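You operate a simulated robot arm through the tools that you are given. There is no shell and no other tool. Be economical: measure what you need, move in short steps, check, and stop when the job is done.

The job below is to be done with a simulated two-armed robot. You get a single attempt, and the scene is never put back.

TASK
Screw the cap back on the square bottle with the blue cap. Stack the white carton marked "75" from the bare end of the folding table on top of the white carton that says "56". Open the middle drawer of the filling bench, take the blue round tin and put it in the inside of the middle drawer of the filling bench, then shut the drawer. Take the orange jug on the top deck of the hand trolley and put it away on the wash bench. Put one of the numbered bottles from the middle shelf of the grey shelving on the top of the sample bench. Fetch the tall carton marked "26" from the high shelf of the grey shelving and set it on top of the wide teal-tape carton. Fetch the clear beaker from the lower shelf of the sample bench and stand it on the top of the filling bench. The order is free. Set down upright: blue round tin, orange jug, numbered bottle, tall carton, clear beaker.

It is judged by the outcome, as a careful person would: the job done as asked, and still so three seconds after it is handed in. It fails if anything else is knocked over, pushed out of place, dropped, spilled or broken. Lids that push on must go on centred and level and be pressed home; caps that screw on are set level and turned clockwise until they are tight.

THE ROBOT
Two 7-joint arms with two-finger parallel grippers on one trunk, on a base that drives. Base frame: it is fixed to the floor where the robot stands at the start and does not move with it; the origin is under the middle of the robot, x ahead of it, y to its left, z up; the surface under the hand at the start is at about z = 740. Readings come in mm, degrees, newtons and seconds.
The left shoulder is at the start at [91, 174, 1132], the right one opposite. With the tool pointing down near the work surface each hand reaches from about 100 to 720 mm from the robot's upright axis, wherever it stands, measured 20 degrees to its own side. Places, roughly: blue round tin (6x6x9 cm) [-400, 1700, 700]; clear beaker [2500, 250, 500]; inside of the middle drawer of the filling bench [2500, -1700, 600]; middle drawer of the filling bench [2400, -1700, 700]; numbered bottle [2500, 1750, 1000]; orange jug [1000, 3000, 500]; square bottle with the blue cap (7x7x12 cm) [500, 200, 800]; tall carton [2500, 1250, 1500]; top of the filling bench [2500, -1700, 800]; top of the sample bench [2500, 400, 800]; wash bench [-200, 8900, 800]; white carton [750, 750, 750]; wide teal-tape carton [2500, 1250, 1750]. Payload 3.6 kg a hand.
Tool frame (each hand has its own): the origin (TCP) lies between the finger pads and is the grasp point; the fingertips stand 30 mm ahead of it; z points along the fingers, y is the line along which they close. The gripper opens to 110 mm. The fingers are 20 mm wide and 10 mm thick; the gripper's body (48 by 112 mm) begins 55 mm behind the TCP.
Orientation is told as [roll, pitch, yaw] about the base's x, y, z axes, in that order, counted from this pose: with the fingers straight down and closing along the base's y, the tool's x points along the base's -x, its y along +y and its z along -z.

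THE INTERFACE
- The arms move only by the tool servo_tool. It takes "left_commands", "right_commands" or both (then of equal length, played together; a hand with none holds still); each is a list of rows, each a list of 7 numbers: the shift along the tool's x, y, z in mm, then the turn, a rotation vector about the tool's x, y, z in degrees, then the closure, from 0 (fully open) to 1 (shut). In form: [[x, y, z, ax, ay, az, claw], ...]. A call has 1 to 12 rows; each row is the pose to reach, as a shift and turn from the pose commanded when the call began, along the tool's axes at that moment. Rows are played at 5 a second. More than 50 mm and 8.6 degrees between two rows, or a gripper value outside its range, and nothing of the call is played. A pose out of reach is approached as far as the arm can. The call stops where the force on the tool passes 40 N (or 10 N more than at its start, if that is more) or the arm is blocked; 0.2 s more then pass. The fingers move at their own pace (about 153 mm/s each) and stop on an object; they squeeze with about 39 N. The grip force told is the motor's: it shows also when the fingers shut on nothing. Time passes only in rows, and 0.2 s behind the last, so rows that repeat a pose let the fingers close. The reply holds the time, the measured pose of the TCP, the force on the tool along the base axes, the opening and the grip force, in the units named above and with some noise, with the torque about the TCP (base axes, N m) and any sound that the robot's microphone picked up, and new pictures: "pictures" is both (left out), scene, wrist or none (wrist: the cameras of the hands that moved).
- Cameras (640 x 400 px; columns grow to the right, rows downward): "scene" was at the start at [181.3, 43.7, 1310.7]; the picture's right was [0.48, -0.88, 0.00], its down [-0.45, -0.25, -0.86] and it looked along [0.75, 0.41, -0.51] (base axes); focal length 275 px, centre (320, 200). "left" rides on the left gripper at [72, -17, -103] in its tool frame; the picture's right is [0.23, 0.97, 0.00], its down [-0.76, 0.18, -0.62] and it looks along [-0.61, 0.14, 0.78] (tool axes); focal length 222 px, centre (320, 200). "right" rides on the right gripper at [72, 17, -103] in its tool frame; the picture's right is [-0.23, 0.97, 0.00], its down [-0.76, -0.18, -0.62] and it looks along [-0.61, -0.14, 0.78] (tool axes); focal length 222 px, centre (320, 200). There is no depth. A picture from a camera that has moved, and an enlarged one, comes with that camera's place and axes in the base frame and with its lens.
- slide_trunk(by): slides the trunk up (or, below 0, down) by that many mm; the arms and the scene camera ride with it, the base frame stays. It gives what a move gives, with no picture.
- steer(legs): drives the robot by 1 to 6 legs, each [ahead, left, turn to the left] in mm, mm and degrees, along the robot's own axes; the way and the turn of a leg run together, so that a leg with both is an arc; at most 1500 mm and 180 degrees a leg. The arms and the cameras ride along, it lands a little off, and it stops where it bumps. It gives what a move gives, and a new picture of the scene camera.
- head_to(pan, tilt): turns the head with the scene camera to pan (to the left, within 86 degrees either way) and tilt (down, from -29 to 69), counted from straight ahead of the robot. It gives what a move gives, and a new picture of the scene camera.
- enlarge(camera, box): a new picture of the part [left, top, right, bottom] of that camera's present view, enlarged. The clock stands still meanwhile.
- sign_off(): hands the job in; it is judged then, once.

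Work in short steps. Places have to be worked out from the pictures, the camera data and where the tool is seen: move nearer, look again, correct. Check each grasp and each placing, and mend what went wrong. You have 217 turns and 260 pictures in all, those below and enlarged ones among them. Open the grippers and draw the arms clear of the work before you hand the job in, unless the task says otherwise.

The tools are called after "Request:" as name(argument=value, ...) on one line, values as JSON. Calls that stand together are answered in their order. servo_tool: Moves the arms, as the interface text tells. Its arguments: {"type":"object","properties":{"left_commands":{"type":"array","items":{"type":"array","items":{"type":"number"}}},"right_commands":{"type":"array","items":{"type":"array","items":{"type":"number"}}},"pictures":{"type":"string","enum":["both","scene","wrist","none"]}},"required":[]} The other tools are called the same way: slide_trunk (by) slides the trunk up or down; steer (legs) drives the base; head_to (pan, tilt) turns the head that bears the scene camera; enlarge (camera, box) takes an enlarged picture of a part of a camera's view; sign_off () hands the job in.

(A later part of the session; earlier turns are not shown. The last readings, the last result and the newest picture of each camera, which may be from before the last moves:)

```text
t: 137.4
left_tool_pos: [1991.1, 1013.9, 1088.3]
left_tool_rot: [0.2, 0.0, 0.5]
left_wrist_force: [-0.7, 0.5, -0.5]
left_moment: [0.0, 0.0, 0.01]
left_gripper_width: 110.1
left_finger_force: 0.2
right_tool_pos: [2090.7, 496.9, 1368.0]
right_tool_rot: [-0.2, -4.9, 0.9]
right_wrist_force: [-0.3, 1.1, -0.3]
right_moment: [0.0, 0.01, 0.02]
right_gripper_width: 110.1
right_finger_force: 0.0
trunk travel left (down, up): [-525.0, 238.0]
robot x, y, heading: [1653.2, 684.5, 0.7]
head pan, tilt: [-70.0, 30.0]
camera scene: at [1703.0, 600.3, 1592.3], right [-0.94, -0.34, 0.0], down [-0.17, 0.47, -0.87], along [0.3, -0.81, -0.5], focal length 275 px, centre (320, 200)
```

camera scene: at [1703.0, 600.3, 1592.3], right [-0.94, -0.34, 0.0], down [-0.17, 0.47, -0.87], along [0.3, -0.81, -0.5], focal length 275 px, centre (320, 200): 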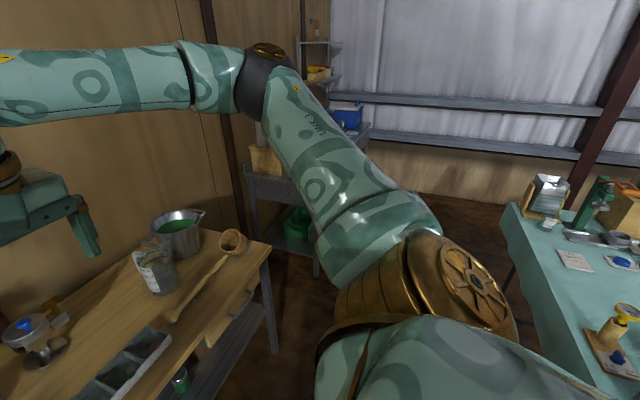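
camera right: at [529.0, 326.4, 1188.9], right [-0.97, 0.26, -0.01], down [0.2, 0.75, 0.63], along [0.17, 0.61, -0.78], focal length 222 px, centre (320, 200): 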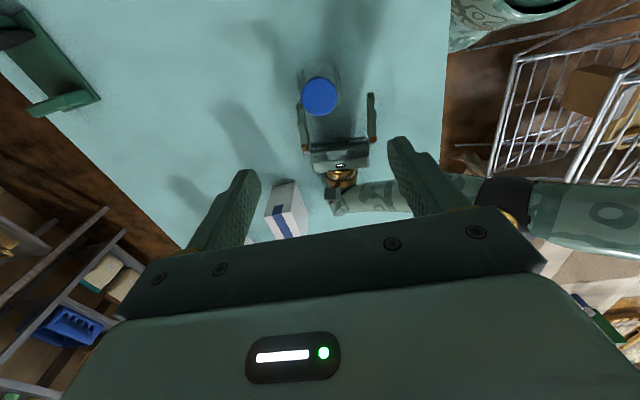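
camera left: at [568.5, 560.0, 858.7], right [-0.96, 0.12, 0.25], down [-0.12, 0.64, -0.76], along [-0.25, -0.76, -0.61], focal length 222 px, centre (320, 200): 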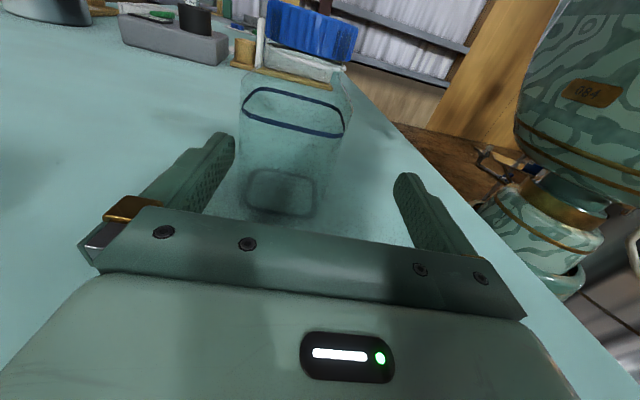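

I turn to face +y and look left at the backs of the cartons.

Request:
steer(legs=[[0, 0, 90]])

Request:
head_to(pan=80, tilt=40)

```text
t: 141.6
left_tool_pos: [1326.9, 1026.6, 1088.2]
left_tool_rot: [0.3, 0.0, 89.9]
left_wrist_force: [0.2, -0.6, 0.0]
left_moment: [-0.01, -0.01, 0.0]
left_gripper_width: 110.1
left_finger_force: 0.0
right_tool_pos: [1844.3, 1121.2, 1368.0]
right_tool_rot: [-0.3, -4.9, 90.2]
right_wrist_force: [-0.6, -0.6, 1.2]
right_moment: [0.0, 0.06, 0.0]
right_gripper_width: 109.9
right_finger_force: 0.1
trunk travel left (down, up): [-525.0, 238.0]
robot x, y, heading: [1652.3, 686.8, 89.6]
head pan, tilt: [-70.0, 30.0]
camera scene: at [1736.9, 735.4, 1592.3], right [0.34, -0.94, 0.0], down [-0.47, -0.17, -0.87], along [0.82, 0.29, -0.5], focal length 275 px, centre (320, 200)
```

scene: 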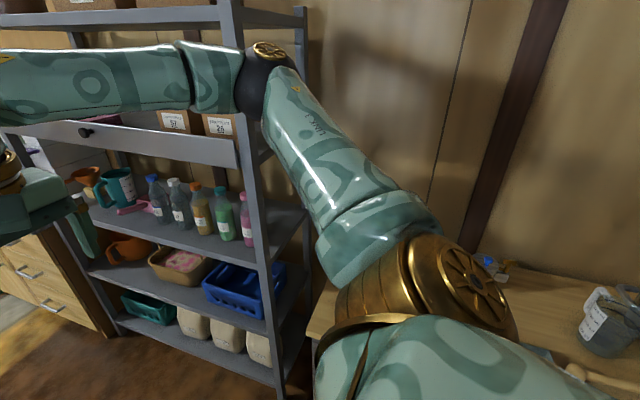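

```text
t: 144.0
left_tool_pos: [1326.6, 1026.6, 1087.2]
left_tool_rot: [0.2, 0.1, 89.9]
left_wrist_force: [0.0, -0.6, 0.4]
left_moment: [0.02, -0.01, -0.02]
left_gripper_width: 109.8
left_finger_force: 0.1
right_tool_pos: [1843.9, 1120.9, 1367.4]
right_tool_rot: [-0.2, -4.8, 90.2]
right_wrist_force: [0.2, -0.2, 0.3]
right_moment: [0.01, 0.05, 0.01]
right_gripper_width: 110.0
right_finger_force: 0.1
trunk travel left (down, up): [-525.0, 238.0]
robot x, y, heading: [1651.9, 683.5, 89.8]
head pan, tilt: [80.0, 40.0]
camera scene: at [1568.1, 720.3, 1576.9], right [0.18, 0.98, 0.0], down [0.63, -0.12, -0.77], along [-0.75, 0.14, -0.64], focal length 275 px, centre (320, 200)
```

scene: 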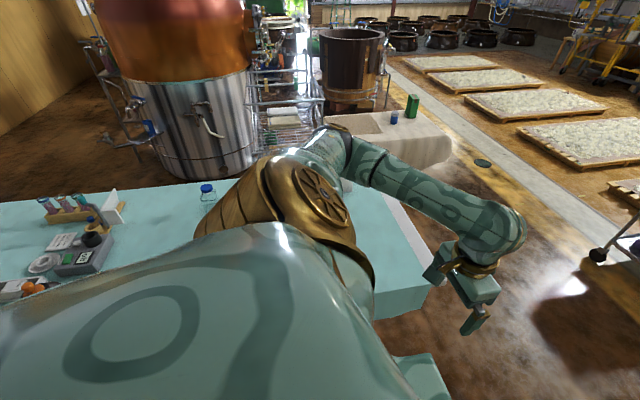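

The shelf shows cartons "57" and "26". My arm hides the table cartons, so I turn to face the table directly.

Request:
steer(legs=[[0, 0, 90]])

Request:
head_to(pan=0, tilt=40)

Request:
enlarge(camera="scene", box=[240, 100, 480, 250])

```text
t: 148.2
left_tool_pos: [1313.3, 355.6, 1087.3]
left_tool_rot: [0.2, 0.0, -179.4]
left_wrist_force: [0.7, -0.6, 0.7]
left_moment: [-0.02, 0.02, -0.04]
left_gripper_width: 110.0
left_finger_force: 0.0
right_tool_pos: [1213.0, 872.4, 1368.1]
right_tool_rot: [-0.2, -4.9, -179.0]
right_wrist_force: [-0.5, -0.4, -0.3]
right_moment: [-0.05, 0.0, 0.0]
right_gripper_width: 110.0
right_finger_force: 0.1
trunk travel left (down, up): [-525.0, 238.0]
robot x, y, heading: [1650.9, 680.3, -179.3]
head pan, tilt: [80.0, 40.0]
camera scene: at [1617.4, 600.8, 1576.9], right [-0.99, 0.17, 0.0], down [0.11, 0.63, -0.77], along [-0.13, -0.76, -0.64], focal length 275 px, centre (320, 200)
```

scene: 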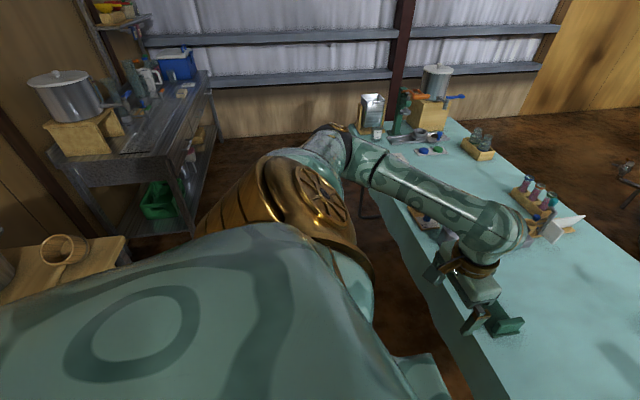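

```text
t: 149.8
left_tool_pos: [1315.0, 355.8, 1087.8]
left_tool_rot: [0.4, -0.1, -179.4]
left_wrist_force: [0.4, 0.5, 0.3]
left_moment: [0.01, 0.01, -0.02]
left_gripper_width: 110.2
left_finger_force: 0.1
right_tool_pos: [1213.4, 872.3, 1369.5]
right_tool_rot: [-0.2, -4.7, -179.0]
right_wrist_force: [-0.2, 0.1, -0.7]
right_moment: [0.0, 0.0, -0.02]
right_gripper_width: 110.0
right_finger_force: 0.1
trunk travel left (down, up): [-525.0, 238.0]
robot x, y, heading: [1651.7, 685.0, -179.9]
head pan, tilt: [0.0, 40.0]
camera scene: at [1546.6, 684.1, 1576.9], right [-0.01, 1.0, 0.0], down [0.64, 0.0, -0.77], along [-0.77, -0.01, -0.64], focal length 275 px, centre (320, 200)
```

scene: 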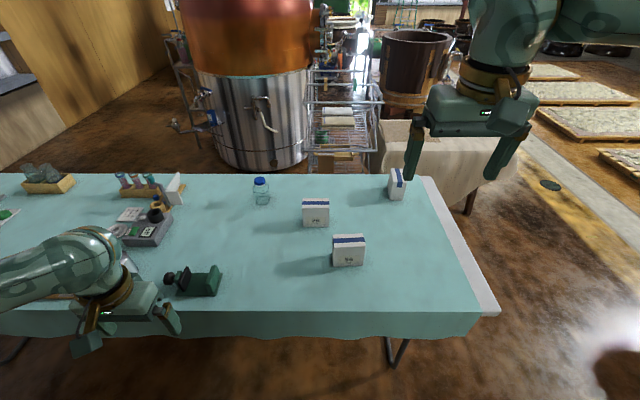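

```text
2.67 times, centred on (360, 175) of scene
camera zoom: at [1546.6, 684.1, 1576.9], right [-0.01, 1.0, 0.0], down [0.64, 0.0, -0.77], along [-0.77, -0.01, -0.64], focal length 732 px, centre (213, 267)
```

zoom: 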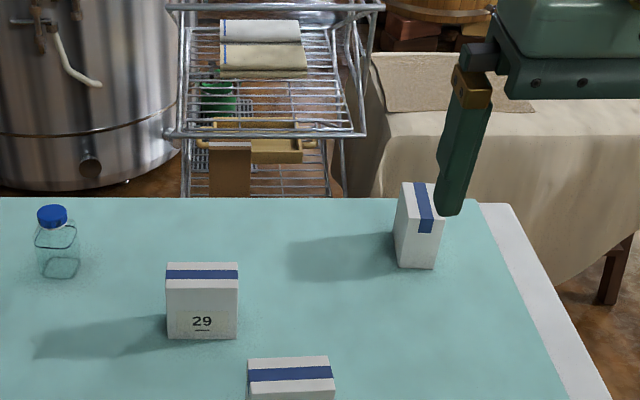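

The middle carton reads "29". I read the nearest one and the far one too.

Request:
enlarge(camera="scene", box=[310, 220, 390, 270])

Request:
enlarge(camera="scene", box=[360, 155, 440, 210])

```text
8.00 times, centred on (350, 245) of scene
camera zoom: at [1546.6, 684.1, 1576.9], right [-0.01, 1.0, 0.0], down [0.64, 0.0, -0.77], along [-0.77, -0.01, -0.64], focal length 2197 px, centre (80, -160)
```

zoom: 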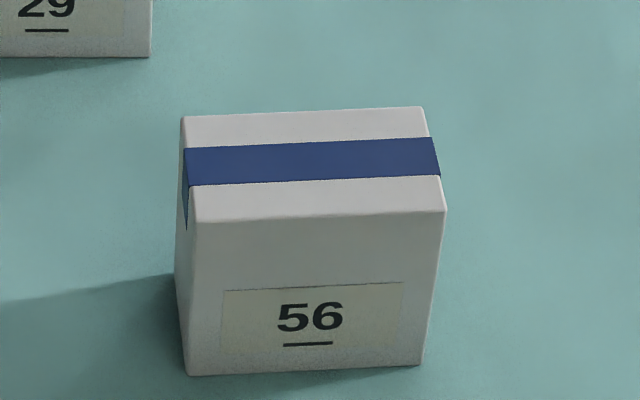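

```text
7.27 times, centred on (400, 182) of scene
camera zoom: at [1546.6, 684.1, 1576.9], right [-0.01, 1.0, 0.0], down [0.64, 0.0, -0.77], along [-0.77, -0.01, -0.64], focal length 1998 px, centre (-262, 327)
```

zoom: 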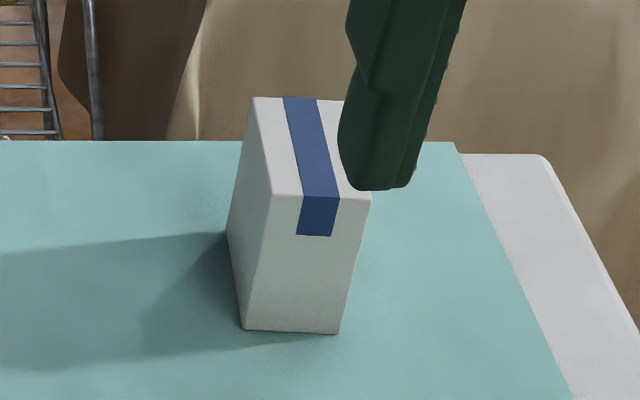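

Carton "56" is centred near (892, 776). The middle one is "29", so the third at the bare end near (488, 1030) should be "75". I drive to the bare end, facing -y, and check it.

Request:
steer(legs=[[0, -1030, 0], [1030, 0, 0], [0, 0, 90], [130, 0, 0]])

Request:
head_to(pan=-15, tilt=50)

Request:
enlarge(camera="scene", box=[300, 120, 500, 280])

```text
t: 164.7
left_tool_pos: [942.5, 1233.2, 1088.2]
left_tool_rot: [0.2, 0.0, -89.6]
left_wrist_force: [0.9, -0.1, 0.0]
left_moment: [0.01, -0.02, 0.0]
left_gripper_width: 110.0
left_finger_force: 0.2
right_tool_pos: [427.1, 1134.8, 1368.4]
right_tool_rot: [-0.2, -4.9, -89.1]
right_wrist_force: [0.6, -0.7, 0.5]
right_moment: [-0.02, 0.03, -0.01]
right_gripper_width: 109.8
right_finger_force: 0.1
trunk travel left (down, up): [-525.0, 238.0]
robot x, y, heading: [616.5, 1572.1, -90.4]
head pan, tilt: [0.0, 40.0]
camera scene: at [616.3, 1466.8, 1577.0], right [-1.0, 0.0, 0.0], down [0.0, 0.64, -0.77], along [0.0, -0.77, -0.64], focal length 275 px, centre (320, 200)
```

scene: 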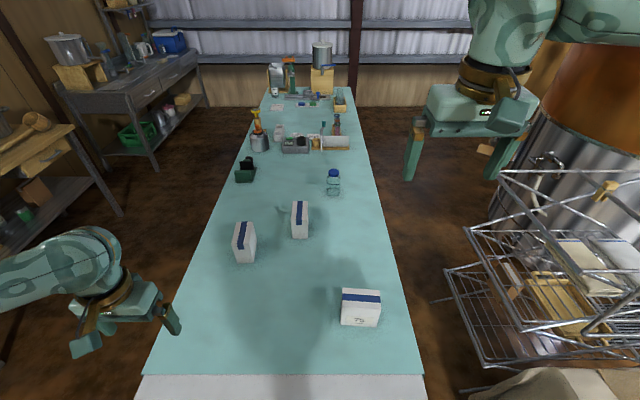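

```text
t: 165.4
left_tool_pos: [944.0, 1232.3, 1088.7]
left_tool_rot: [0.2, 0.1, -89.6]
left_wrist_force: [0.2, -0.6, 1.0]
left_moment: [-0.01, 0.0, 0.01]
left_gripper_width: 110.0
left_finger_force: 0.0
right_tool_pos: [427.9, 1134.2, 1369.3]
right_tool_rot: [-0.2, -4.9, -89.3]
right_wrist_force: [-0.2, 0.8, -0.1]
right_moment: [-0.01, 0.01, -0.01]
right_gripper_width: 109.9
right_finger_force: 0.0
trunk travel left (down, up): [-525.0, 238.0]
robot x, y, heading: [615.9, 1570.6, -90.2]
head pan, tilt: [-15.0, 50.0]
camera scene: at [596.5, 1476.8, 1562.8], right [-0.97, 0.26, 0.0], down [0.2, 0.74, -0.64], along [-0.17, -0.62, -0.77], focal length 275 px, centre (320, 200)
```

scene: 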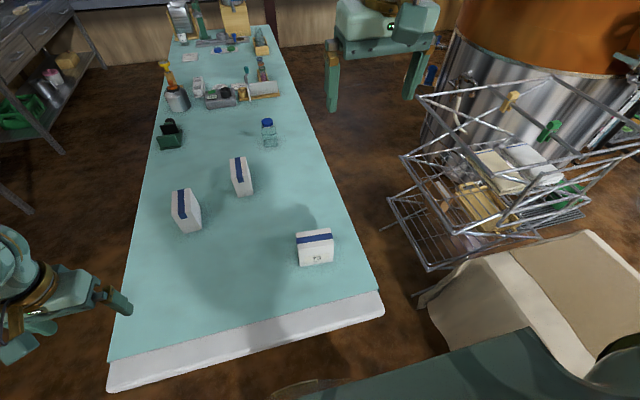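

```text
2.50 times, centred on (400, 200) of scene
camera zoom: at [596.5, 1476.8, 1562.8], right [-0.97, 0.26, 0.0], down [0.2, 0.74, -0.64], along [-0.17, -0.62, -0.77], focal length 687 px, centre (120, 200)
```

zoom: 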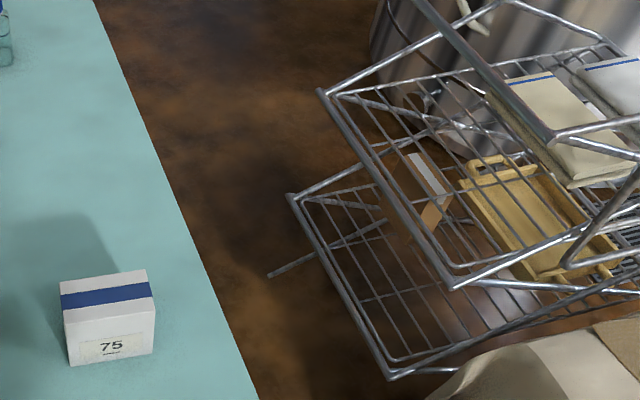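

"75" is confirmed, centred near (493, 1041) with its label toward me. I lower the trunk so the arms can work at table height.

Request:
slide_trunk(by=-200)

Request:
servo_tool(right_commands=[[-7, 6, 5, 0, 4.5, 4, 0], [-14, 12, 20, 0, 4.9, 12, 0], [-21, 18, 35, 0, 4.9, 20, 0], [-28, 24, 50, 0, 4.5, 28, 0], [-35, 30, 65, 0, 4, 36, 0], [-42, 36, 80, 0, 3.5, 44, 0], [-49, 42, 95, 0, 3, 52, 0], [-56, 48, 110, 0, 2, 60, 0], [-63, 54, 125, 0, 1, 68, 0], [-70, 60, 140, 0, 0, 76, 0], [-76, 63, 155, 0, 0, 84, 0], [-80, 64, 165, 0, 0, 92, 0]], pictures="wrist")

```text
t: 167.6
left_tool_pos: [942.9, 1231.3, 887.9]
left_tool_rot: [0.2, -0.2, -89.7]
left_wrist_force: [-0.3, 0.0, 0.7]
left_moment: [-0.01, 0.0, 0.02]
left_gripper_width: 109.8
left_finger_force: 0.1
right_tool_pos: [427.7, 1134.2, 1169.0]
right_tool_rot: [-0.3, -5.0, -89.2]
right_wrist_force: [-0.6, 0.7, 0.7]
right_moment: [-0.02, 0.0, 0.05]
right_gripper_width: 110.0
right_finger_force: 0.0
trunk travel left (down, up): [-325.0, 438.0]
robot x, y, heading: [614.1, 1571.9, -90.1]
head pan, tilt: [-15.0, 50.0]
```

```text
t: 170.2
left_tool_pos: [942.9, 1231.4, 888.7]
left_tool_rot: [0.2, -0.1, -89.6]
left_wrist_force: [0.8, 0.3, -1.0]
left_moment: [0.0, -0.01, 0.0]
left_gripper_width: 109.9
left_finger_force: 0.1
right_tool_pos: [491.3, 1040.4, 1011.3]
right_tool_rot: [4.9, 0.0, 178.6]
right_wrist_force: [-0.4, 0.5, 0.0]
right_moment: [0.0, -0.02, 0.03]
right_gripper_width: 110.0
right_finger_force: 0.1
trunk travel left (down, up): [-325.0, 438.0]
robot x, y, heading: [617.1, 1570.6, -90.1]
head pan, tilt: [-15.0, 50.0]
camera right: at [565.0, 1030.2, 1115.0], right [-0.25, -0.96, 0.08], down [-0.76, 0.25, 0.61], along [-0.61, 0.09, -0.79], focal length 222 px, centre (320, 200)
```

right: 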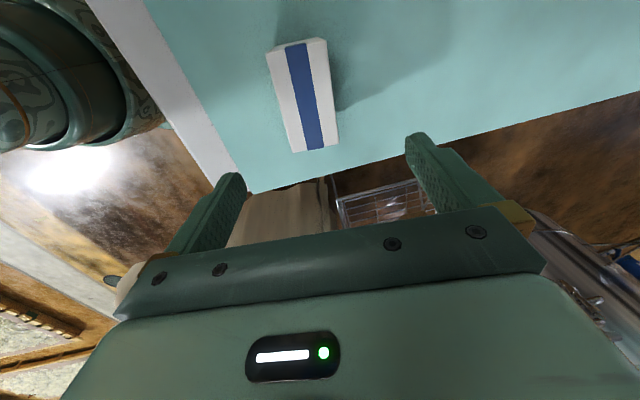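

The carton's centre is (498, 1040). I level the hand, align yaw, and descend around it.

Request:
servo_tool(right_commands=[[6, -4, 45, 4.9, 0, 3, 0], [6, -8, 90, 4.9, 0, 3, 0], [6, -12, 135, 4.9, 0, 3, 0], [6, -15, 175, 4.9, 0, 3, 0], [6, -17, 202, 4.9, 0, 3, 0], [6, -17, 202, 4.9, 0, 3, 0]], pictures="wrist")

```text
t: 171.6
left_tool_pos: [942.9, 1231.6, 888.6]
left_tool_rot: [0.3, -0.1, -89.6]
left_wrist_force: [-0.2, 0.4, 0.2]
left_moment: [0.02, 0.0, -0.01]
left_gripper_width: 110.1
left_finger_force: 0.1
right_tool_pos: [496.7, 1038.6, 807.3]
right_tool_rot: [0.0, 0.0, 175.7]
right_wrist_force: [0.7, -0.5, 0.6]
right_moment: [0.0, 0.04, 0.0]
right_gripper_width: 110.1
right_finger_force: 0.0
trunk travel left (down, up): [-325.0, 438.0]
robot x, y, heading: [618.8, 1570.5, -90.1]
head pan, tilt: [-15.0, 50.0]
camera right: at [568.9, 1017.2, 911.2], right [-0.3, -0.95, 0.0], down [-0.75, 0.23, 0.62], along [-0.59, 0.19, -0.78], focal length 222 px, centre (320, 200)
```

right: 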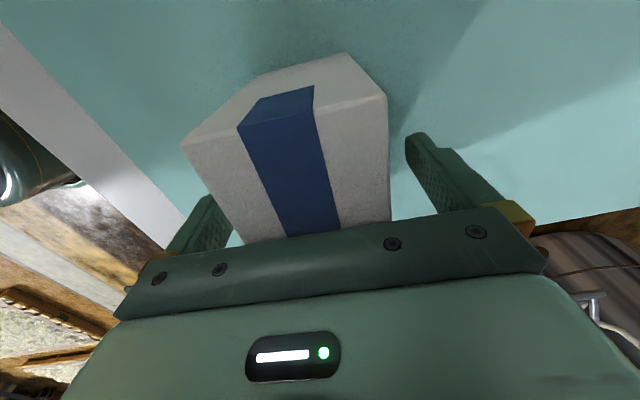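

The fingers straddle the carton well. I close and lift a little.

Request:
servo_tool(right_commands=[[0, 0, 0, 0, 0, 0, 0.3], [0, 0, 0, 0, 0, 0, 0.6], [0, 0, 0, 0, 0, 0, 0.7], [0, 0, -30, 0, 0, 0, 0.7], [0, 0, -75, 0, 0, 0, 0.7], [0, 0, -120, 0, 0, 0, 0.7], [0, 0, -165, 0, 0, 0, 0.7]], pictures="wrist")

```text
t: 173.2
left_tool_pos: [942.5, 1232.4, 888.5]
left_tool_rot: [0.2, 0.0, -89.6]
left_wrist_force: [0.1, -0.3, 0.5]
left_moment: [0.0, -0.03, 0.01]
left_gripper_width: 110.3
left_finger_force: 0.0
right_tool_pos: [496.6, 1041.4, 973.4]
right_tool_rot: [0.0, 0.0, 175.8]
right_wrist_force: [0.8, 0.3, -2.8]
right_moment: [0.0, 0.0, -0.01]
right_gripper_width: 61.8
right_finger_force: 39.1
trunk travel left (down, up): [-325.0, 438.0]
robot x, y, heading: [616.9, 1570.2, -89.9]
head pan, tilt: [-15.0, 50.0]
camera right: at [568.0, 1017.6, 1076.7], right [-0.3, -0.95, 0.0], down [-0.75, 0.23, 0.62], along [-0.59, 0.19, -0.78], focal length 222 px, centre (320, 200)
```

right: 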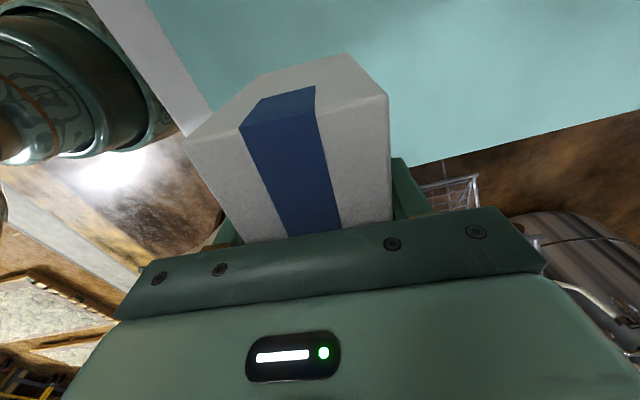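

The carton is held firmly. I raise the left hand for clearance before driving to the back of the table.

Request:
servo_tool(left_commands=[[0, 0, -50, 0, 0, 0, 0], [0, 0, -100, 0, 0, 0, 0], [20, 0, -150, 0, 0, 0, 0], [40, 0, -180, 0, 0, 0, 0]], pictures="none")

Request:
steer(legs=[[-130, 0, 0], [0, 1040, 0], [0, 0, -90], [0, 1044, 0]])

Request:
head_to(pan=-10, tilt=45)

```text
refused: row 3 steps farther than a row can; nothing moved
```

```text
t: 188.3
left_tool_pos: [1317.8, 325.5, 886.9]
left_tool_rot: [0.2, 0.0, -180.0]
left_wrist_force: [0.3, 0.0, 0.9]
left_moment: [0.01, 0.01, 0.02]
left_gripper_width: 110.3
left_finger_force: 0.0
right_tool_pos: [1129.9, 773.5, 972.8]
right_tool_rot: [0.0, 0.1, 85.4]
right_wrist_force: [0.1, 0.8, -1.9]
right_moment: [0.01, 0.01, 0.03]
right_gripper_width: 61.7
right_finger_force: 39.2
trunk travel left (down, up): [-325.0, 438.0]
robot x, y, heading: [1657.9, 651.2, 179.7]
head pan, tilt: [-15.0, 50.0]
camera scene: at [1516.3, 671.0, 1360.9], right [0.26, 0.96, 0.0], down [0.74, -0.2, -0.64], along [-0.62, 0.17, -0.77], focal length 275 px, centre (320, 200)
```

scene: 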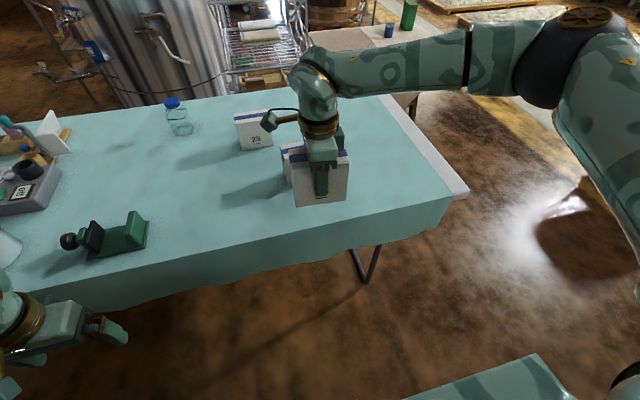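

```text
t: 189.0
left_tool_pos: [1317.6, 325.5, 888.3]
left_tool_rot: [0.3, 0.0, -179.9]
left_wrist_force: [-0.1, -0.2, 0.3]
left_moment: [0.01, -0.02, 0.02]
left_gripper_width: 110.0
left_finger_force: 0.1
right_tool_pos: [1127.6, 773.6, 972.7]
right_tool_rot: [0.1, 0.2, 85.3]
right_wrist_force: [0.4, -0.5, -2.3]
right_moment: [0.03, -0.02, 0.0]
right_gripper_width: 61.7
right_finger_force: 39.2
trunk travel left (down, up): [-325.0, 438.0]
robot x, y, heading: [1659.2, 648.3, 179.8]
head pan, tilt: [-10.0, 45.0]
camera scene: at [1510.6, 665.7, 1367.8], right [0.18, 0.98, 0.0], down [0.7, -0.13, -0.71], along [-0.7, 0.13, -0.71], focal length 275 px, centre (320, 200)
```

scene: 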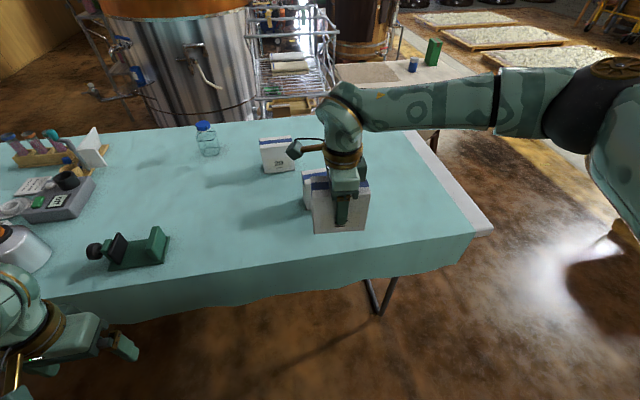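

I raise the left hand first, then drive 235 mm ahead.

Request:
servo_tool(left_commands=[[0, 0, -45, 0, 0, 0, 0], [0, 0, -90, 0, 0, 0, 0], [0, 0, -135, 0, 0, 0, 0], [0, 0, -160, 0, 0, 0, 0]], pictures="none")

Request:
steer(legs=[[235, 0, 0]])

Request:
enlarge(camera="right", box=[0, 0, 640, 400])

Request:
enlarge(camera="scene", box=[200, 150, 440, 300])

```text
t: 190.0
left_tool_pos: [1317.7, 325.6, 1048.2]
left_tool_rot: [0.1, -0.1, -179.9]
left_wrist_force: [-0.2, 0.1, 0.6]
left_moment: [0.01, 0.03, 0.02]
left_gripper_width: 110.2
left_finger_force: 0.2
right_tool_pos: [1128.8, 773.3, 973.1]
right_tool_rot: [0.1, 0.1, 85.4]
right_wrist_force: [-0.4, -0.7, -2.9]
right_moment: [-0.01, -0.01, -0.02]
right_gripper_width: 61.5
right_finger_force: 39.3
trunk travel left (down, up): [-325.0, 438.0]
robot x, y, heading: [1662.4, 648.9, 179.8]
head pan, tilt: [-10.0, 45.0]
```

```text
t: 191.7
left_tool_pos: [1082.4, 328.0, 1047.9]
left_tool_rot: [0.2, 0.0, 180.0]
left_wrist_force: [-0.6, -0.5, -0.5]
left_moment: [0.01, -0.01, -0.05]
left_gripper_width: 109.7
left_finger_force: 0.2
right_tool_pos: [894.3, 775.4, 971.1]
right_tool_rot: [-0.1, 0.1, 85.3]
right_wrist_force: [-0.9, -1.0, -2.7]
right_moment: [0.01, -0.04, -0.03]
right_gripper_width: 61.7
right_finger_force: 38.5
trunk travel left (down, up): [-325.0, 438.0]
robot x, y, heading: [1426.7, 651.3, 179.6]
head pan, tilt: [-10.0, 45.0]
camera scene: at [1275.1, 667.0, 1367.7], right [0.18, 0.98, 0.0], down [0.7, -0.13, -0.71], along [-0.69, 0.13, -0.71], focal length 275 px, centre (320, 200)
```

scene: 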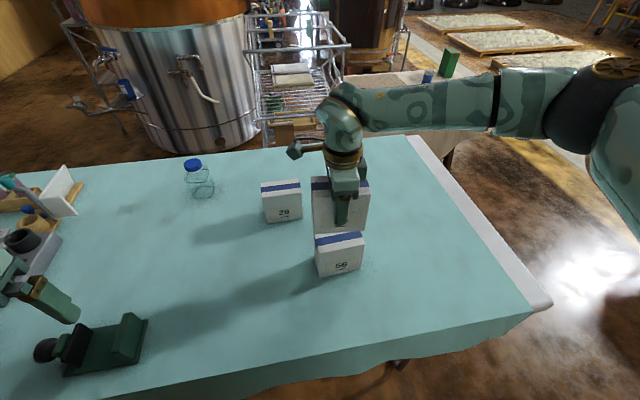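

```text
1.00 times, centred on (320, 200) of right (not enlarged: the box is as wide or as high as the picture)
camera zoom: at [871.6, 704.4, 1075.6], right [-0.95, 0.31, 0.0], down [0.24, 0.75, 0.62], along [0.19, 0.59, -0.78], focal length 222 px, centre (320, 200)
```

zoom: 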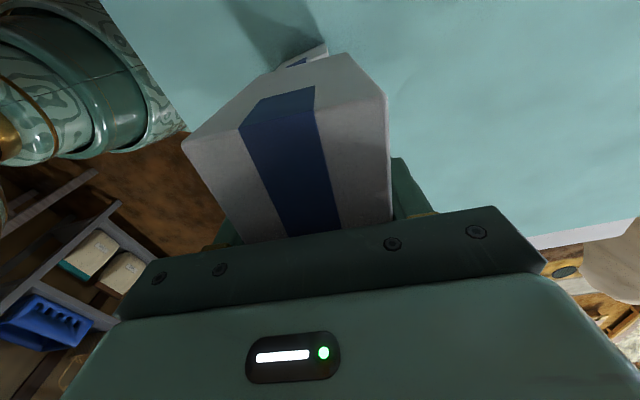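

```text
2.67 times, centred on (320, 225) of scene
camera zoom: at [1275.1, 667.0, 1367.7], right [0.18, 0.98, 0.0], down [0.7, -0.13, -0.71], along [-0.69, 0.13, -0.71], focal length 732 px, centre (320, 133)
```

zoom: 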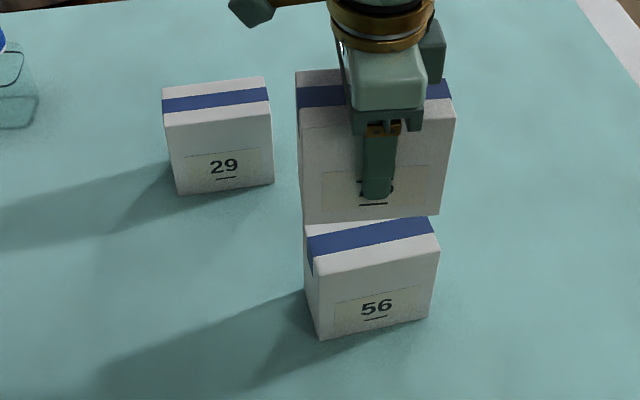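

Relative to the held carton, carton 56 is about (+5, +9) mm off and rotated about 7.7°. I correct both and descend to just above.

Request:
servo_tool(right_commands=[[-4, -2, 0, 0, 0, -4, 0.7], [-8.4, -4.3, 10, 0, 0, -7.7, 0.7], [-8.4, -4.3, 30, 0, 0, -7.7, 0.7], [-8.4, -4.3, 46, 0, 0, -7.7, 0.7], [-8.4, -4.3, 46, 0, 0, -7.7, 0.7]], pictures="none")

Request:
enlarge(camera="scene", box=[280, 160, 400, 280])

```text
t: 192.9
left_tool_pos: [1084.8, 327.6, 1048.1]
left_tool_rot: [0.1, 0.0, 180.1]
left_wrist_force: [-0.2, 1.0, -0.7]
left_moment: [0.02, -0.02, -0.01]
left_gripper_width: 109.9
left_finger_force: 0.0
right_tool_pos: [899.7, 782.6, 926.6]
right_tool_rot: [-0.1, 0.0, 93.0]
right_wrist_force: [-0.3, -0.2, -2.1]
right_moment: [0.03, 0.02, -0.03]
right_gripper_width: 61.9
right_finger_force: 38.7
trunk travel left (down, up): [-325.0, 438.0]
robot x, y, heading: [1424.1, 650.3, 179.6]
head pan, tilt: [-10.0, 45.0]
```

```text
3.33 times, centred on (340, 220) of scene
camera zoom: at [1276.6, 667.0, 1367.9], right [0.18, 0.98, 0.0], down [0.7, -0.13, -0.71], along [-0.7, 0.13, -0.71], focal length 916 px, centre (253, 133)
```

zoom: 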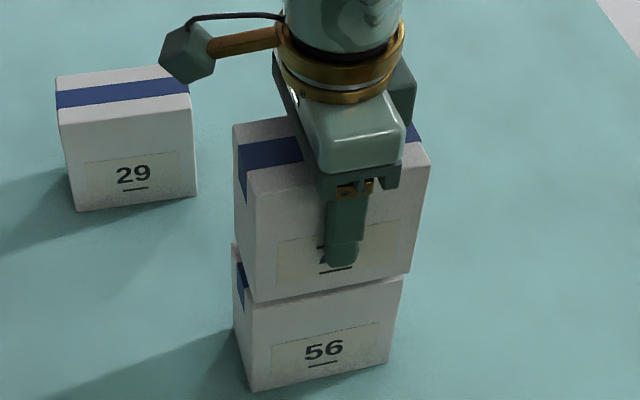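

The alignment is within a few mm. I shift 3 mm and lower to contact.

Request:
servo_tool(right_commands=[[0, 3, 5, 0, 0, 0, 0.7], [0, 3, 8, 0, 0, 0, 0.7], [0, 3, 11, 0, 0, 0, 0.7], [0, 3, 13, 0, 0, 0, 0.7]], pictures="none")

```text
t: 193.9
left_tool_pos: [1086.0, 328.6, 1050.0]
left_tool_rot: [0.2, -0.2, 179.9]
left_wrist_force: [0.1, -0.3, -0.7]
left_moment: [0.0, 0.01, 0.0]
left_gripper_width: 110.1
left_finger_force: 0.1
right_tool_pos: [897.0, 783.9, 918.2]
right_tool_rot: [0.5, 0.1, 92.9]
right_wrist_force: [0.0, 5.3, 27.6]
right_moment: [0.83, -0.86, 0.08]
right_gripper_width: 61.9
right_finger_force: 39.3
trunk travel left (down, up): [-325.0, 438.0]
robot x, y, heading: [1426.0, 652.0, 179.8]
head pan, tilt: [-10.0, 45.0]
```

Contact at 27 N. I ease off slightly, open, and lift straight up.

Request:
servo_tool(right_commands=[[0, 0, -2.5, 0, 0, 0, 0.7], [0, 0, -2.5, 0, 0, 0, 0.3], [0, 0, -2.5, 0, 0, 0, 0.15], [0, 0, -2.5, 0, 0, 0, 0.1], [0, 0, -45, 0, 0, 0, 0.1], [0, 0, -90, 0, 0, 0, 0.1], [0, 0, -135, 0, 0, 0, 0.1], [0, 0, -180, 0, 0, 0, 0.1]], pictures="scene")

Request:
enlarge(camera="scene", box=[280, 160, 400, 280])

```text
t: 195.7
left_tool_pos: [1084.7, 329.2, 1048.2]
left_tool_rot: [0.2, 0.1, 180.0]
left_wrist_force: [0.1, -0.6, 0.4]
left_moment: [0.04, -0.02, -0.01]
left_gripper_width: 110.0
left_finger_force: 0.1
right_tool_pos: [897.5, 785.0, 1095.0]
right_tool_rot: [0.0, 0.0, 93.1]
right_wrist_force: [-0.1, 0.8, 0.1]
right_moment: [-0.02, 0.03, 0.0]
right_gripper_width: 99.1
right_finger_force: 0.1
trunk travel left (down, up): [-325.0, 438.0]
robot x, y, heading: [1427.7, 653.8, 179.5]
head pan, tilt: [-10.0, 45.0]
camera scene: at [1277.3, 666.8, 1367.9], right [0.18, 0.98, 0.0], down [0.7, -0.13, -0.71], along [-0.7, 0.13, -0.71], focal length 275 px, centre (320, 200)
```

scene: 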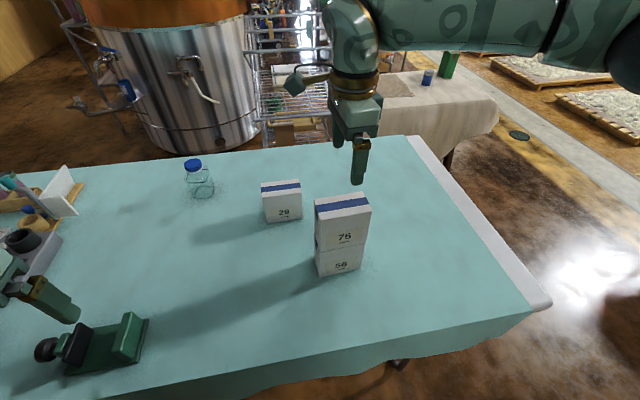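

```text
3.33 times, centred on (340, 220) of scene
camera zoom: at [1277.3, 666.8, 1367.9], right [0.18, 0.98, 0.0], down [0.7, -0.13, -0.71], along [-0.7, 0.13, -0.71], focal length 916 px, centre (253, 133)
```

zoom: 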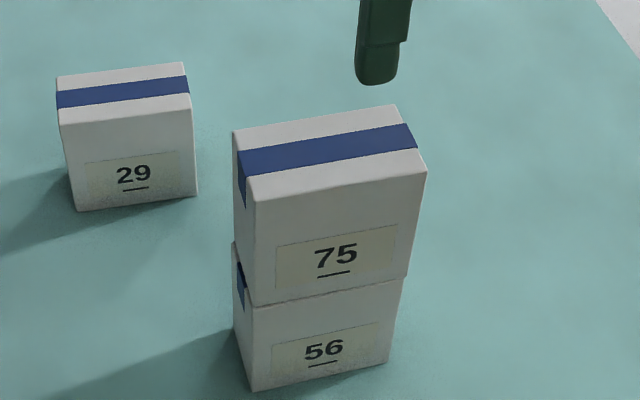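

Neatly stacked. Now I back off, turn toward the shelving and look at it.

Request:
steer(legs=[[-240, 0, 0], [0, 0, -180], [0, 750, 0]])

Request:
slide_trunk(by=250)

Request:
head_to(pan=0, tilt=10)

```text
t: 208.5
left_tool_pos: [2005.6, 1720.8, 1049.0]
left_tool_rot: [0.3, 0.0, 0.3]
left_wrist_force: [0.0, 0.8, 0.4]
left_moment: [-0.02, 0.02, -0.01]
left_gripper_width: 110.1
left_finger_force: 0.0
right_tool_pos: [2196.3, 1267.2, 1095.0]
right_tool_rot: [0.0, 0.1, -86.6]
right_wrist_force: [0.6, 0.5, 0.1]
right_moment: [0.03, 0.0, 0.02]
right_gripper_width: 98.8
right_finger_force: 0.1
trunk travel left (down, up): [-325.0, 438.0]
robot x, y, heading: [1668.7, 1392.4, -0.1]
head pan, tilt: [-10.0, 45.0]
camera scene: at [1815.5, 1381.7, 1367.9], right [-0.17, -0.99, 0.0], down [-0.7, 0.12, -0.71], along [0.7, -0.12, -0.71], focal length 275 px, centre (320, 200)
```

scene: 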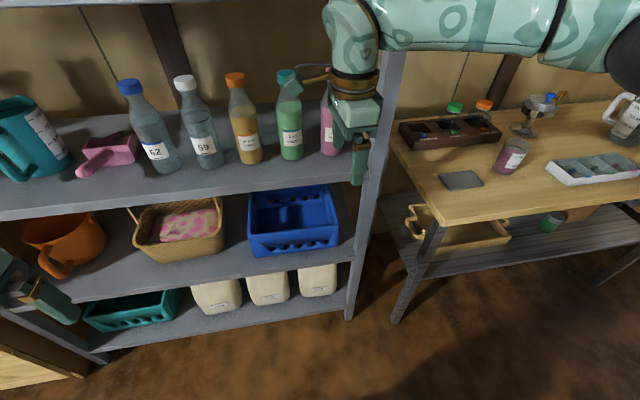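

```text
t: 211.1
left_tool_pos: [2006.5, 1720.9, 1298.1]
left_tool_rot: [0.3, 0.1, 0.4]
left_wrist_force: [-0.1, 0.8, 0.1]
left_moment: [0.01, -0.03, -0.02]
left_gripper_width: 110.2
left_finger_force: 0.0
right_tool_pos: [2197.0, 1266.3, 1344.8]
right_tool_rot: [0.0, 0.0, -86.4]
right_wrist_force: [0.3, 0.4, 0.7]
right_moment: [0.02, 0.02, -0.03]
right_gripper_width: 98.8
right_finger_force: 0.0
trunk travel left (down, up): [-575.0, 188.0]
robot x, y, heading: [1666.8, 1399.3, -0.1]
head pan, tilt: [-10.0, 45.0]
```

```text
t: 212.1
left_tool_pos: [2005.9, 1721.9, 1297.5]
left_tool_rot: [0.2, 0.1, 0.4]
left_wrist_force: [0.4, 0.3, 0.8]
left_moment: [-0.01, 0.0, -0.01]
left_gripper_width: 109.9
left_finger_force: 0.0
right_tool_pos: [2196.4, 1265.5, 1343.4]
right_tool_rot: [0.0, 0.1, -86.5]
right_wrist_force: [-0.7, -0.3, -0.2]
right_moment: [0.02, 0.04, -0.04]
right_gripper_width: 99.0
right_finger_force: 0.0
trunk travel left (down, up): [-575.0, 188.0]
robot x, y, heading: [1667.6, 1395.6, 0.2]
head pan, tilt: [0.0, 10.0]
camera scene: at [1774.8, 1395.2, 1674.7], right [0.0, -1.0, 0.0], down [-0.17, 0.0, -0.98], along [0.98, 0.0, -0.17], focal length 275 px, centre (320, 200)
```

scene: 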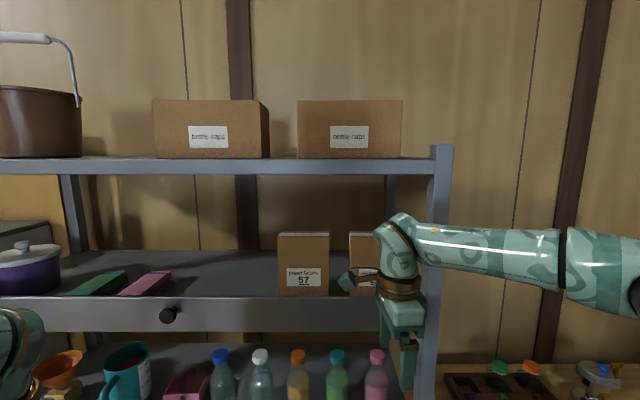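

The right arm blocks the view, so I pull it back and then look at the boxes closely.

Request:
servo_tool(right_commands=[[-8, -45, 0, 0, 0, 0, 0.1], [-16, -90, 0, 0, 0, 0, 0.1], [-24, -135, 0, 0, 0, 0, 0.1], [-32, -180, 0, 0, 0, 0, 0.1], [-64, -215, 20, 0, 0, 0, 0.1], [-96, -230, 60, 0, 0, 0, 0.1], [-130, -230, 95, 0, 0, 0, 0.1]], pictures="none")

Request:
enlarge(camera="scene", box=[140, 80, 460, 300])

```text
refused: row 5 steps farther than a row can; nothing moved
```

```text
1.82 times, centred on (300, 190) of scene
camera zoom: at [1774.8, 1395.2, 1674.7], right [0.0, -1.0, 0.0], down [-0.17, 0.0, -0.98], along [0.98, 0.0, -0.17], focal length 499 px, centre (356, 218)
```

zoom: 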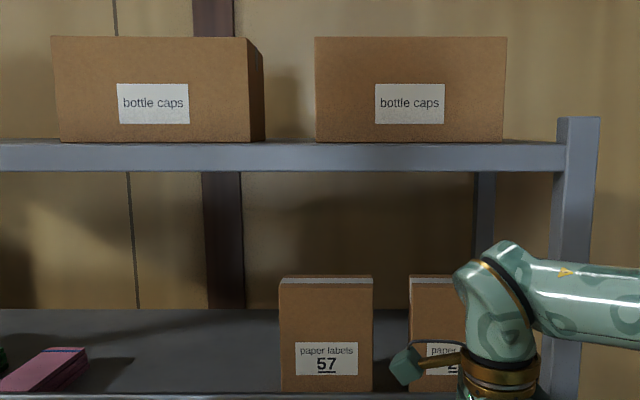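

The right-hand box seems to be the one named, but I need to see its top. I pull the right arm back in smaller steps, then raise the trunk.

Request:
servo_tool(right_commands=[[-8, -45, 0, 0, 0, 0, 0.1], [-16, -90, 0, 0, 0, 0, 0.1], [-24, -135, 0, 0, 0, 0, 0.1], [-32, -180, 0, 0, 0, 0, 0.1], [-50, -210, 10, 0, 0, 0, 0.1], [-75, -230, 40, 0, 0, 0, 0.1], [-100, -230, 75, 0, 0, 0, 0.1]], pictures="none")

Request:
slide_trunk(by=185)

Request:
head_to(pan=-8, tilt=25)

Request:
enlarge(camera="scene", box=[140, 60, 460, 260])

```text
t: 213.7
left_tool_pos: [2006.2, 1719.8, 1298.7]
left_tool_rot: [0.2, 0.0, 0.4]
left_wrist_force: [0.1, -0.3, 0.5]
left_moment: [0.02, 0.02, 0.0]
left_gripper_width: 110.0
left_finger_force: 0.1
right_tool_pos: [1972.1, 1150.7, 1269.5]
right_tool_rot: [0.0, 0.1, -86.4]
right_wrist_force: [-1.0, 0.8, 0.1]
right_moment: [0.01, -0.02, 0.02]
right_gripper_width: 98.7
right_finger_force: 0.1
trunk travel left (down, up): [-575.0, 188.0]
robot x, y, heading: [1664.8, 1396.5, 0.3]
head pan, tilt: [0.0, 10.0]
```

```text
t: 215.7
left_tool_pos: [2004.9, 1721.6, 1483.0]
left_tool_rot: [0.1, 0.0, 0.4]
left_wrist_force: [0.6, 0.0, 0.4]
left_moment: [0.02, -0.03, 0.01]
left_gripper_width: 110.1
left_finger_force: 0.1
right_tool_pos: [1973.6, 1152.7, 1453.8]
right_tool_rot: [0.1, 0.1, -86.6]
right_wrist_force: [1.3, 0.8, 0.4]
right_moment: [-0.01, 0.0, 0.05]
right_gripper_width: 99.1
right_finger_force: 0.0
trunk travel left (down, up): [-760.0, 3.0]
robot x, y, heading: [1665.1, 1393.5, 0.2]
head pan, tilt: [0.0, 10.0]
```

```text
t: 216.5
left_tool_pos: [2005.7, 1721.8, 1483.5]
left_tool_rot: [0.2, 0.0, 0.3]
left_wrist_force: [0.3, -0.1, 0.1]
left_moment: [0.01, 0.01, -0.01]
left_gripper_width: 109.8
left_finger_force: 0.0
right_tool_pos: [1973.6, 1152.1, 1453.3]
right_tool_rot: [0.0, 0.1, -86.4]
right_wrist_force: [-0.6, 0.6, 0.5]
right_moment: [-0.02, 0.0, 0.0]
right_gripper_width: 99.0
right_finger_force: 0.1
trunk travel left (down, up): [-760.0, 3.0]
robot x, y, heading: [1667.9, 1392.3, 0.3]
head pan, tilt: [-8.0, 25.0]
camera scene: at [1767.8, 1382.3, 1835.5], right [-0.14, -0.99, 0.0], down [-0.42, 0.06, -0.91], along [0.9, -0.12, -0.42], focal length 275 px, centre (320, 200)
```

scene: 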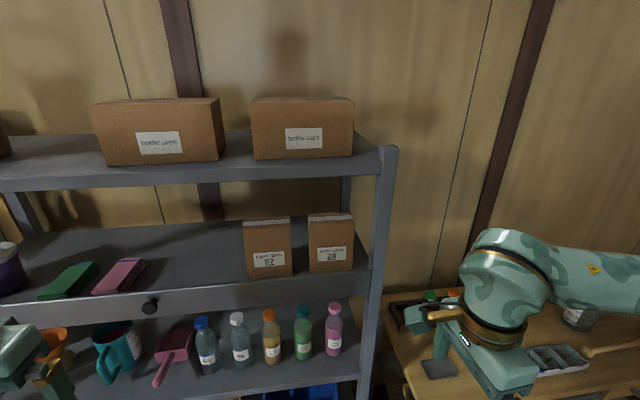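

```text
2.00 times, centred on (300, 160) of scene
camera zoom: at [1767.8, 1382.3, 1835.5], right [-0.14, -0.99, 0.0], down [-0.42, 0.06, -0.91], along [0.9, -0.12, -0.42], focal length 549 px, centre (360, 280)
```

zoom: 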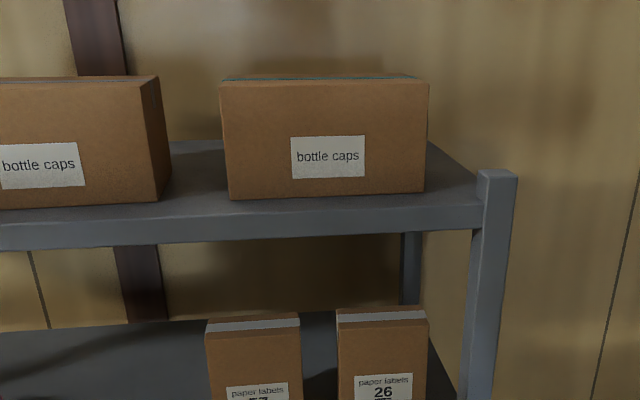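

The right-hand box carries the teal tape, and "26" stands below it on the high shelf, about 110 wide, 55 deep and 150 tall. It has to be gripped front-to-back from the shelf's open right side. I pull the left hand in and move over to view that side.

Request:
servo_tool(left_commands=[[45, 0, 0, 0, 0, 0, 0], [90, 10, 0, 0, 0, 0, 0], [130, 30, 0, 0, 0, 0, 0], [150, 60, 0, 0, 0, 0, 0]], pictures="none")

Request:
steer(legs=[[0, -450, 0], [200, 0, 0]])

Request:
slide_trunk(by=-250)

Request:
head_to(pan=35, tilt=8)

Request:
enlarge(camera="scene", box=[220, 100, 460, 260])

```text
t: 217.5
left_tool_pos: [1867.2, 1791.9, 1486.7]
left_tool_rot: [0.1, -0.1, 0.3]
left_wrist_force: [-0.8, 0.2, -0.6]
left_moment: [0.01, 0.0, -0.02]
left_gripper_width: 110.0
left_finger_force: 0.1
left hand out of reach, approached as far as the arm can: row 3, 4
right_tool_pos: [1970.8, 1151.6, 1453.8]
right_tool_rot: [0.1, 0.2, -86.6]
right_wrist_force: [-0.3, -0.7, -0.1]
right_moment: [0.02, -0.06, -0.02]
right_gripper_width: 98.9
right_finger_force: 0.2
trunk travel left (down, up): [-760.0, 3.0]
robot x, y, heading: [1668.8, 1397.4, 0.0]
head pan, tilt: [-8.0, 25.0]
```

```text
t: 221.4
left_tool_pos: [2068.1, 1340.2, 1485.1]
left_tool_rot: [0.0, 0.0, 0.3]
left_wrist_force: [-0.8, 0.6, 0.0]
left_moment: [0.01, -0.01, 0.01]
left_gripper_width: 110.0
left_finger_force: 0.0
right_tool_pos: [2171.1, 699.7, 1455.4]
right_tool_rot: [0.2, 0.1, -86.5]
right_wrist_force: [-0.2, 0.1, -0.1]
right_moment: [0.01, -0.03, -0.02]
right_gripper_width: 98.9
right_finger_force: 0.0
trunk travel left (down, up): [-760.0, 3.0]
robot x, y, heading: [1869.7, 943.0, -0.2]
head pan, tilt: [-8.0, 25.0]
camera scene: at [1964.9, 929.8, 1835.7], right [-0.14, -0.99, 0.0], down [-0.42, 0.06, -0.91], along [0.9, -0.13, -0.42], focal length 275 px, centre (320, 200)
```

scene: 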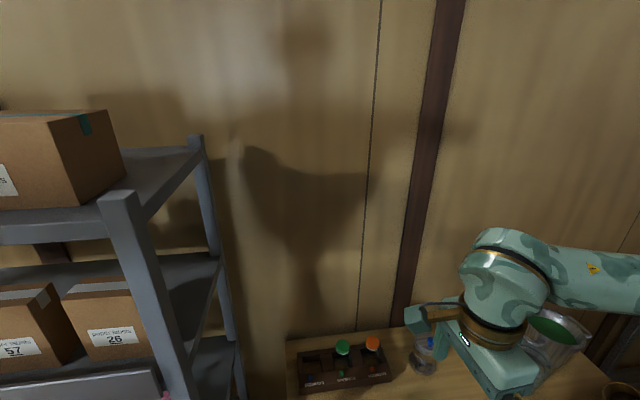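

```text
t: 224.0
left_tool_pos: [2075.0, 1341.6, 1231.6]
left_tool_rot: [0.0, 1.3, 0.3]
left_wrist_force: [0.5, -0.3, 0.2]
left_moment: [0.01, -0.03, -0.02]
left_gripper_width: 110.1
left_finger_force: 0.1
right_tool_pos: [2173.2, 699.4, 1203.5]
right_tool_rot: [-0.1, 0.1, -86.6]
right_wrist_force: [-0.3, 0.1, -0.5]
right_moment: [0.02, 0.02, -0.04]
right_gripper_width: 98.8
right_finger_force: 0.1
trunk travel left (down, up): [-510.0, 253.0]
robot x, y, heading: [1866.2, 938.1, 0.4]
head pan, tilt: [-8.0, 25.0]
```

```text
t: 225.1
left_tool_pos: [2075.5, 1340.8, 1230.8]
left_tool_rot: [0.0, 1.4, 0.5]
left_wrist_force: [-0.1, -0.1, 0.0]
left_moment: [0.0, 0.01, 0.04]
left_gripper_width: 109.8
left_finger_force: 0.1
right_tool_pos: [2173.5, 699.2, 1204.2]
right_tool_rot: [0.0, 0.1, -86.6]
right_wrist_force: [-0.3, 0.8, 0.2]
right_moment: [0.01, 0.02, -0.01]
right_gripper_width: 99.1
right_finger_force: 0.0
trunk travel left (down, up): [-510.0, 253.0]
robot x, y, heading: [1866.7, 944.6, -0.1]
head pan, tilt: [35.0, 8.0]
camera scene: at [1965.3, 994.9, 1612.7], right [0.57, -0.82, 0.0], down [-0.11, -0.08, -0.99], along [0.81, 0.57, -0.14], focal length 275 px, centre (320, 200)
```

scene: 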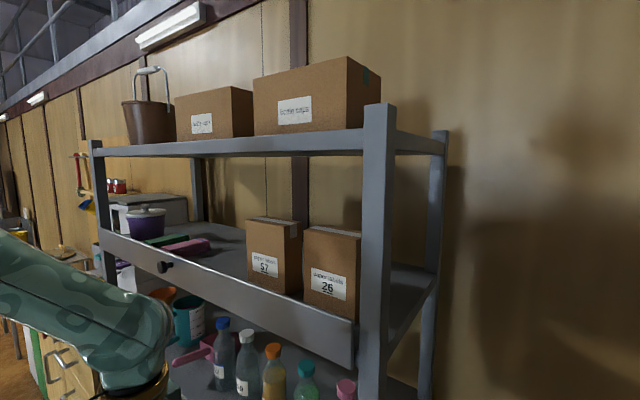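

```text
2.50 times, centred on (340, 180) of scene
camera zoom: at [1965.3, 994.9, 1612.7], right [0.57, -0.82, 0.0], down [-0.11, -0.08, -0.99], along [0.81, 0.57, -0.14], focal length 687 px, centre (270, 250)
```

zoom: 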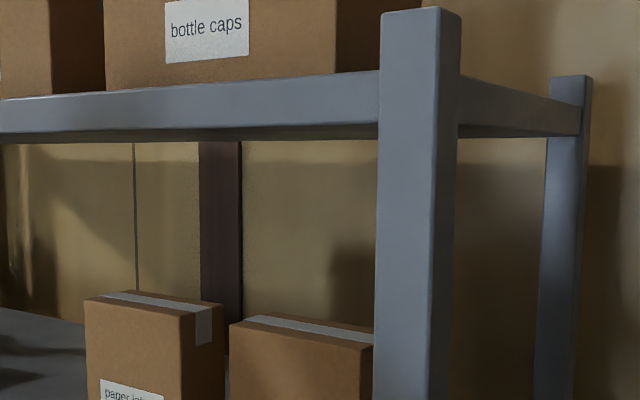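

The geometry is clear now. The carton is about x 2378–2431, y 1213–1327, z 1330–1487, and the right side of the shelf is open behind the front post (x up to 2298). I turn the right hand to point +y with the fingers closing along x.

Request:
servo_tool(right_commands=[[17, 12, -9, 0, 8, 0, 0.1], [35, 24, -18, 0, 16, 0, 0.1], [52, 36, -27, 0, 24, 0, 0.1], [70, 48, -36, 0, 32, 0, 0], [87, 60, -45, 0, 40, 0, 0], [105, 72, -54, 0, 48, 0, 0], [122, 84, -63, 0, 56, 0, 0], [140, 96, -72, 0, 64, 0, 0], [157, 108, -81, 0, 72, 0, 0], [175, 120, -90, 0, 80, 0, 0], [192, 131, -100, 0, 88, 0, 0], [192, 131, -100, 0, 90, 0, 0]], pictures="wrist")

```text
t: 227.7
left_tool_pos: [2074.8, 1340.1, 1230.9]
left_tool_rot: [0.0, 1.2, 0.3]
left_wrist_force: [-0.4, -0.3, 0.5]
left_moment: [-0.01, -0.05, -0.01]
left_gripper_width: 110.3
left_finger_force: 0.0
right_tool_pos: [2292.5, 898.8, 1304.1]
right_tool_rot: [152.4, 89.8, 65.8]
right_wrist_force: [-0.4, 0.6, -0.1]
right_moment: [0.03, 0.02, -0.04]
right_gripper_width: 110.0
right_finger_force: 0.0
trunk travel left (down, up): [-510.0, 253.0]
robot x, y, heading: [1866.7, 942.1, -0.0]
head pan, tilt: [35.0, 8.0]
camera right: at [2316.3, 795.1, 1376.8], right [0.97, 0.06, -0.23], down [-0.14, -0.63, -0.76], along [-0.19, 0.77, -0.6], focal length 222 px, centre (320, 200)
```

right: 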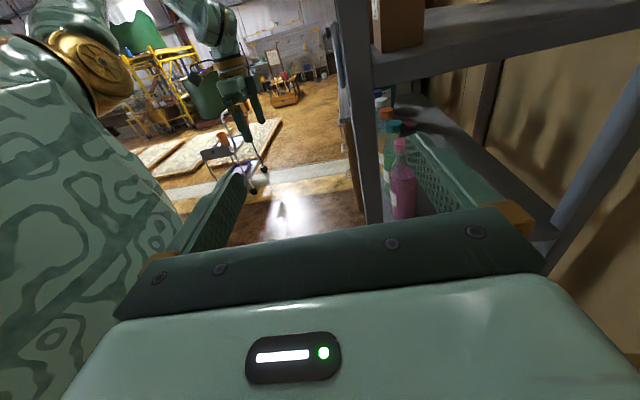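

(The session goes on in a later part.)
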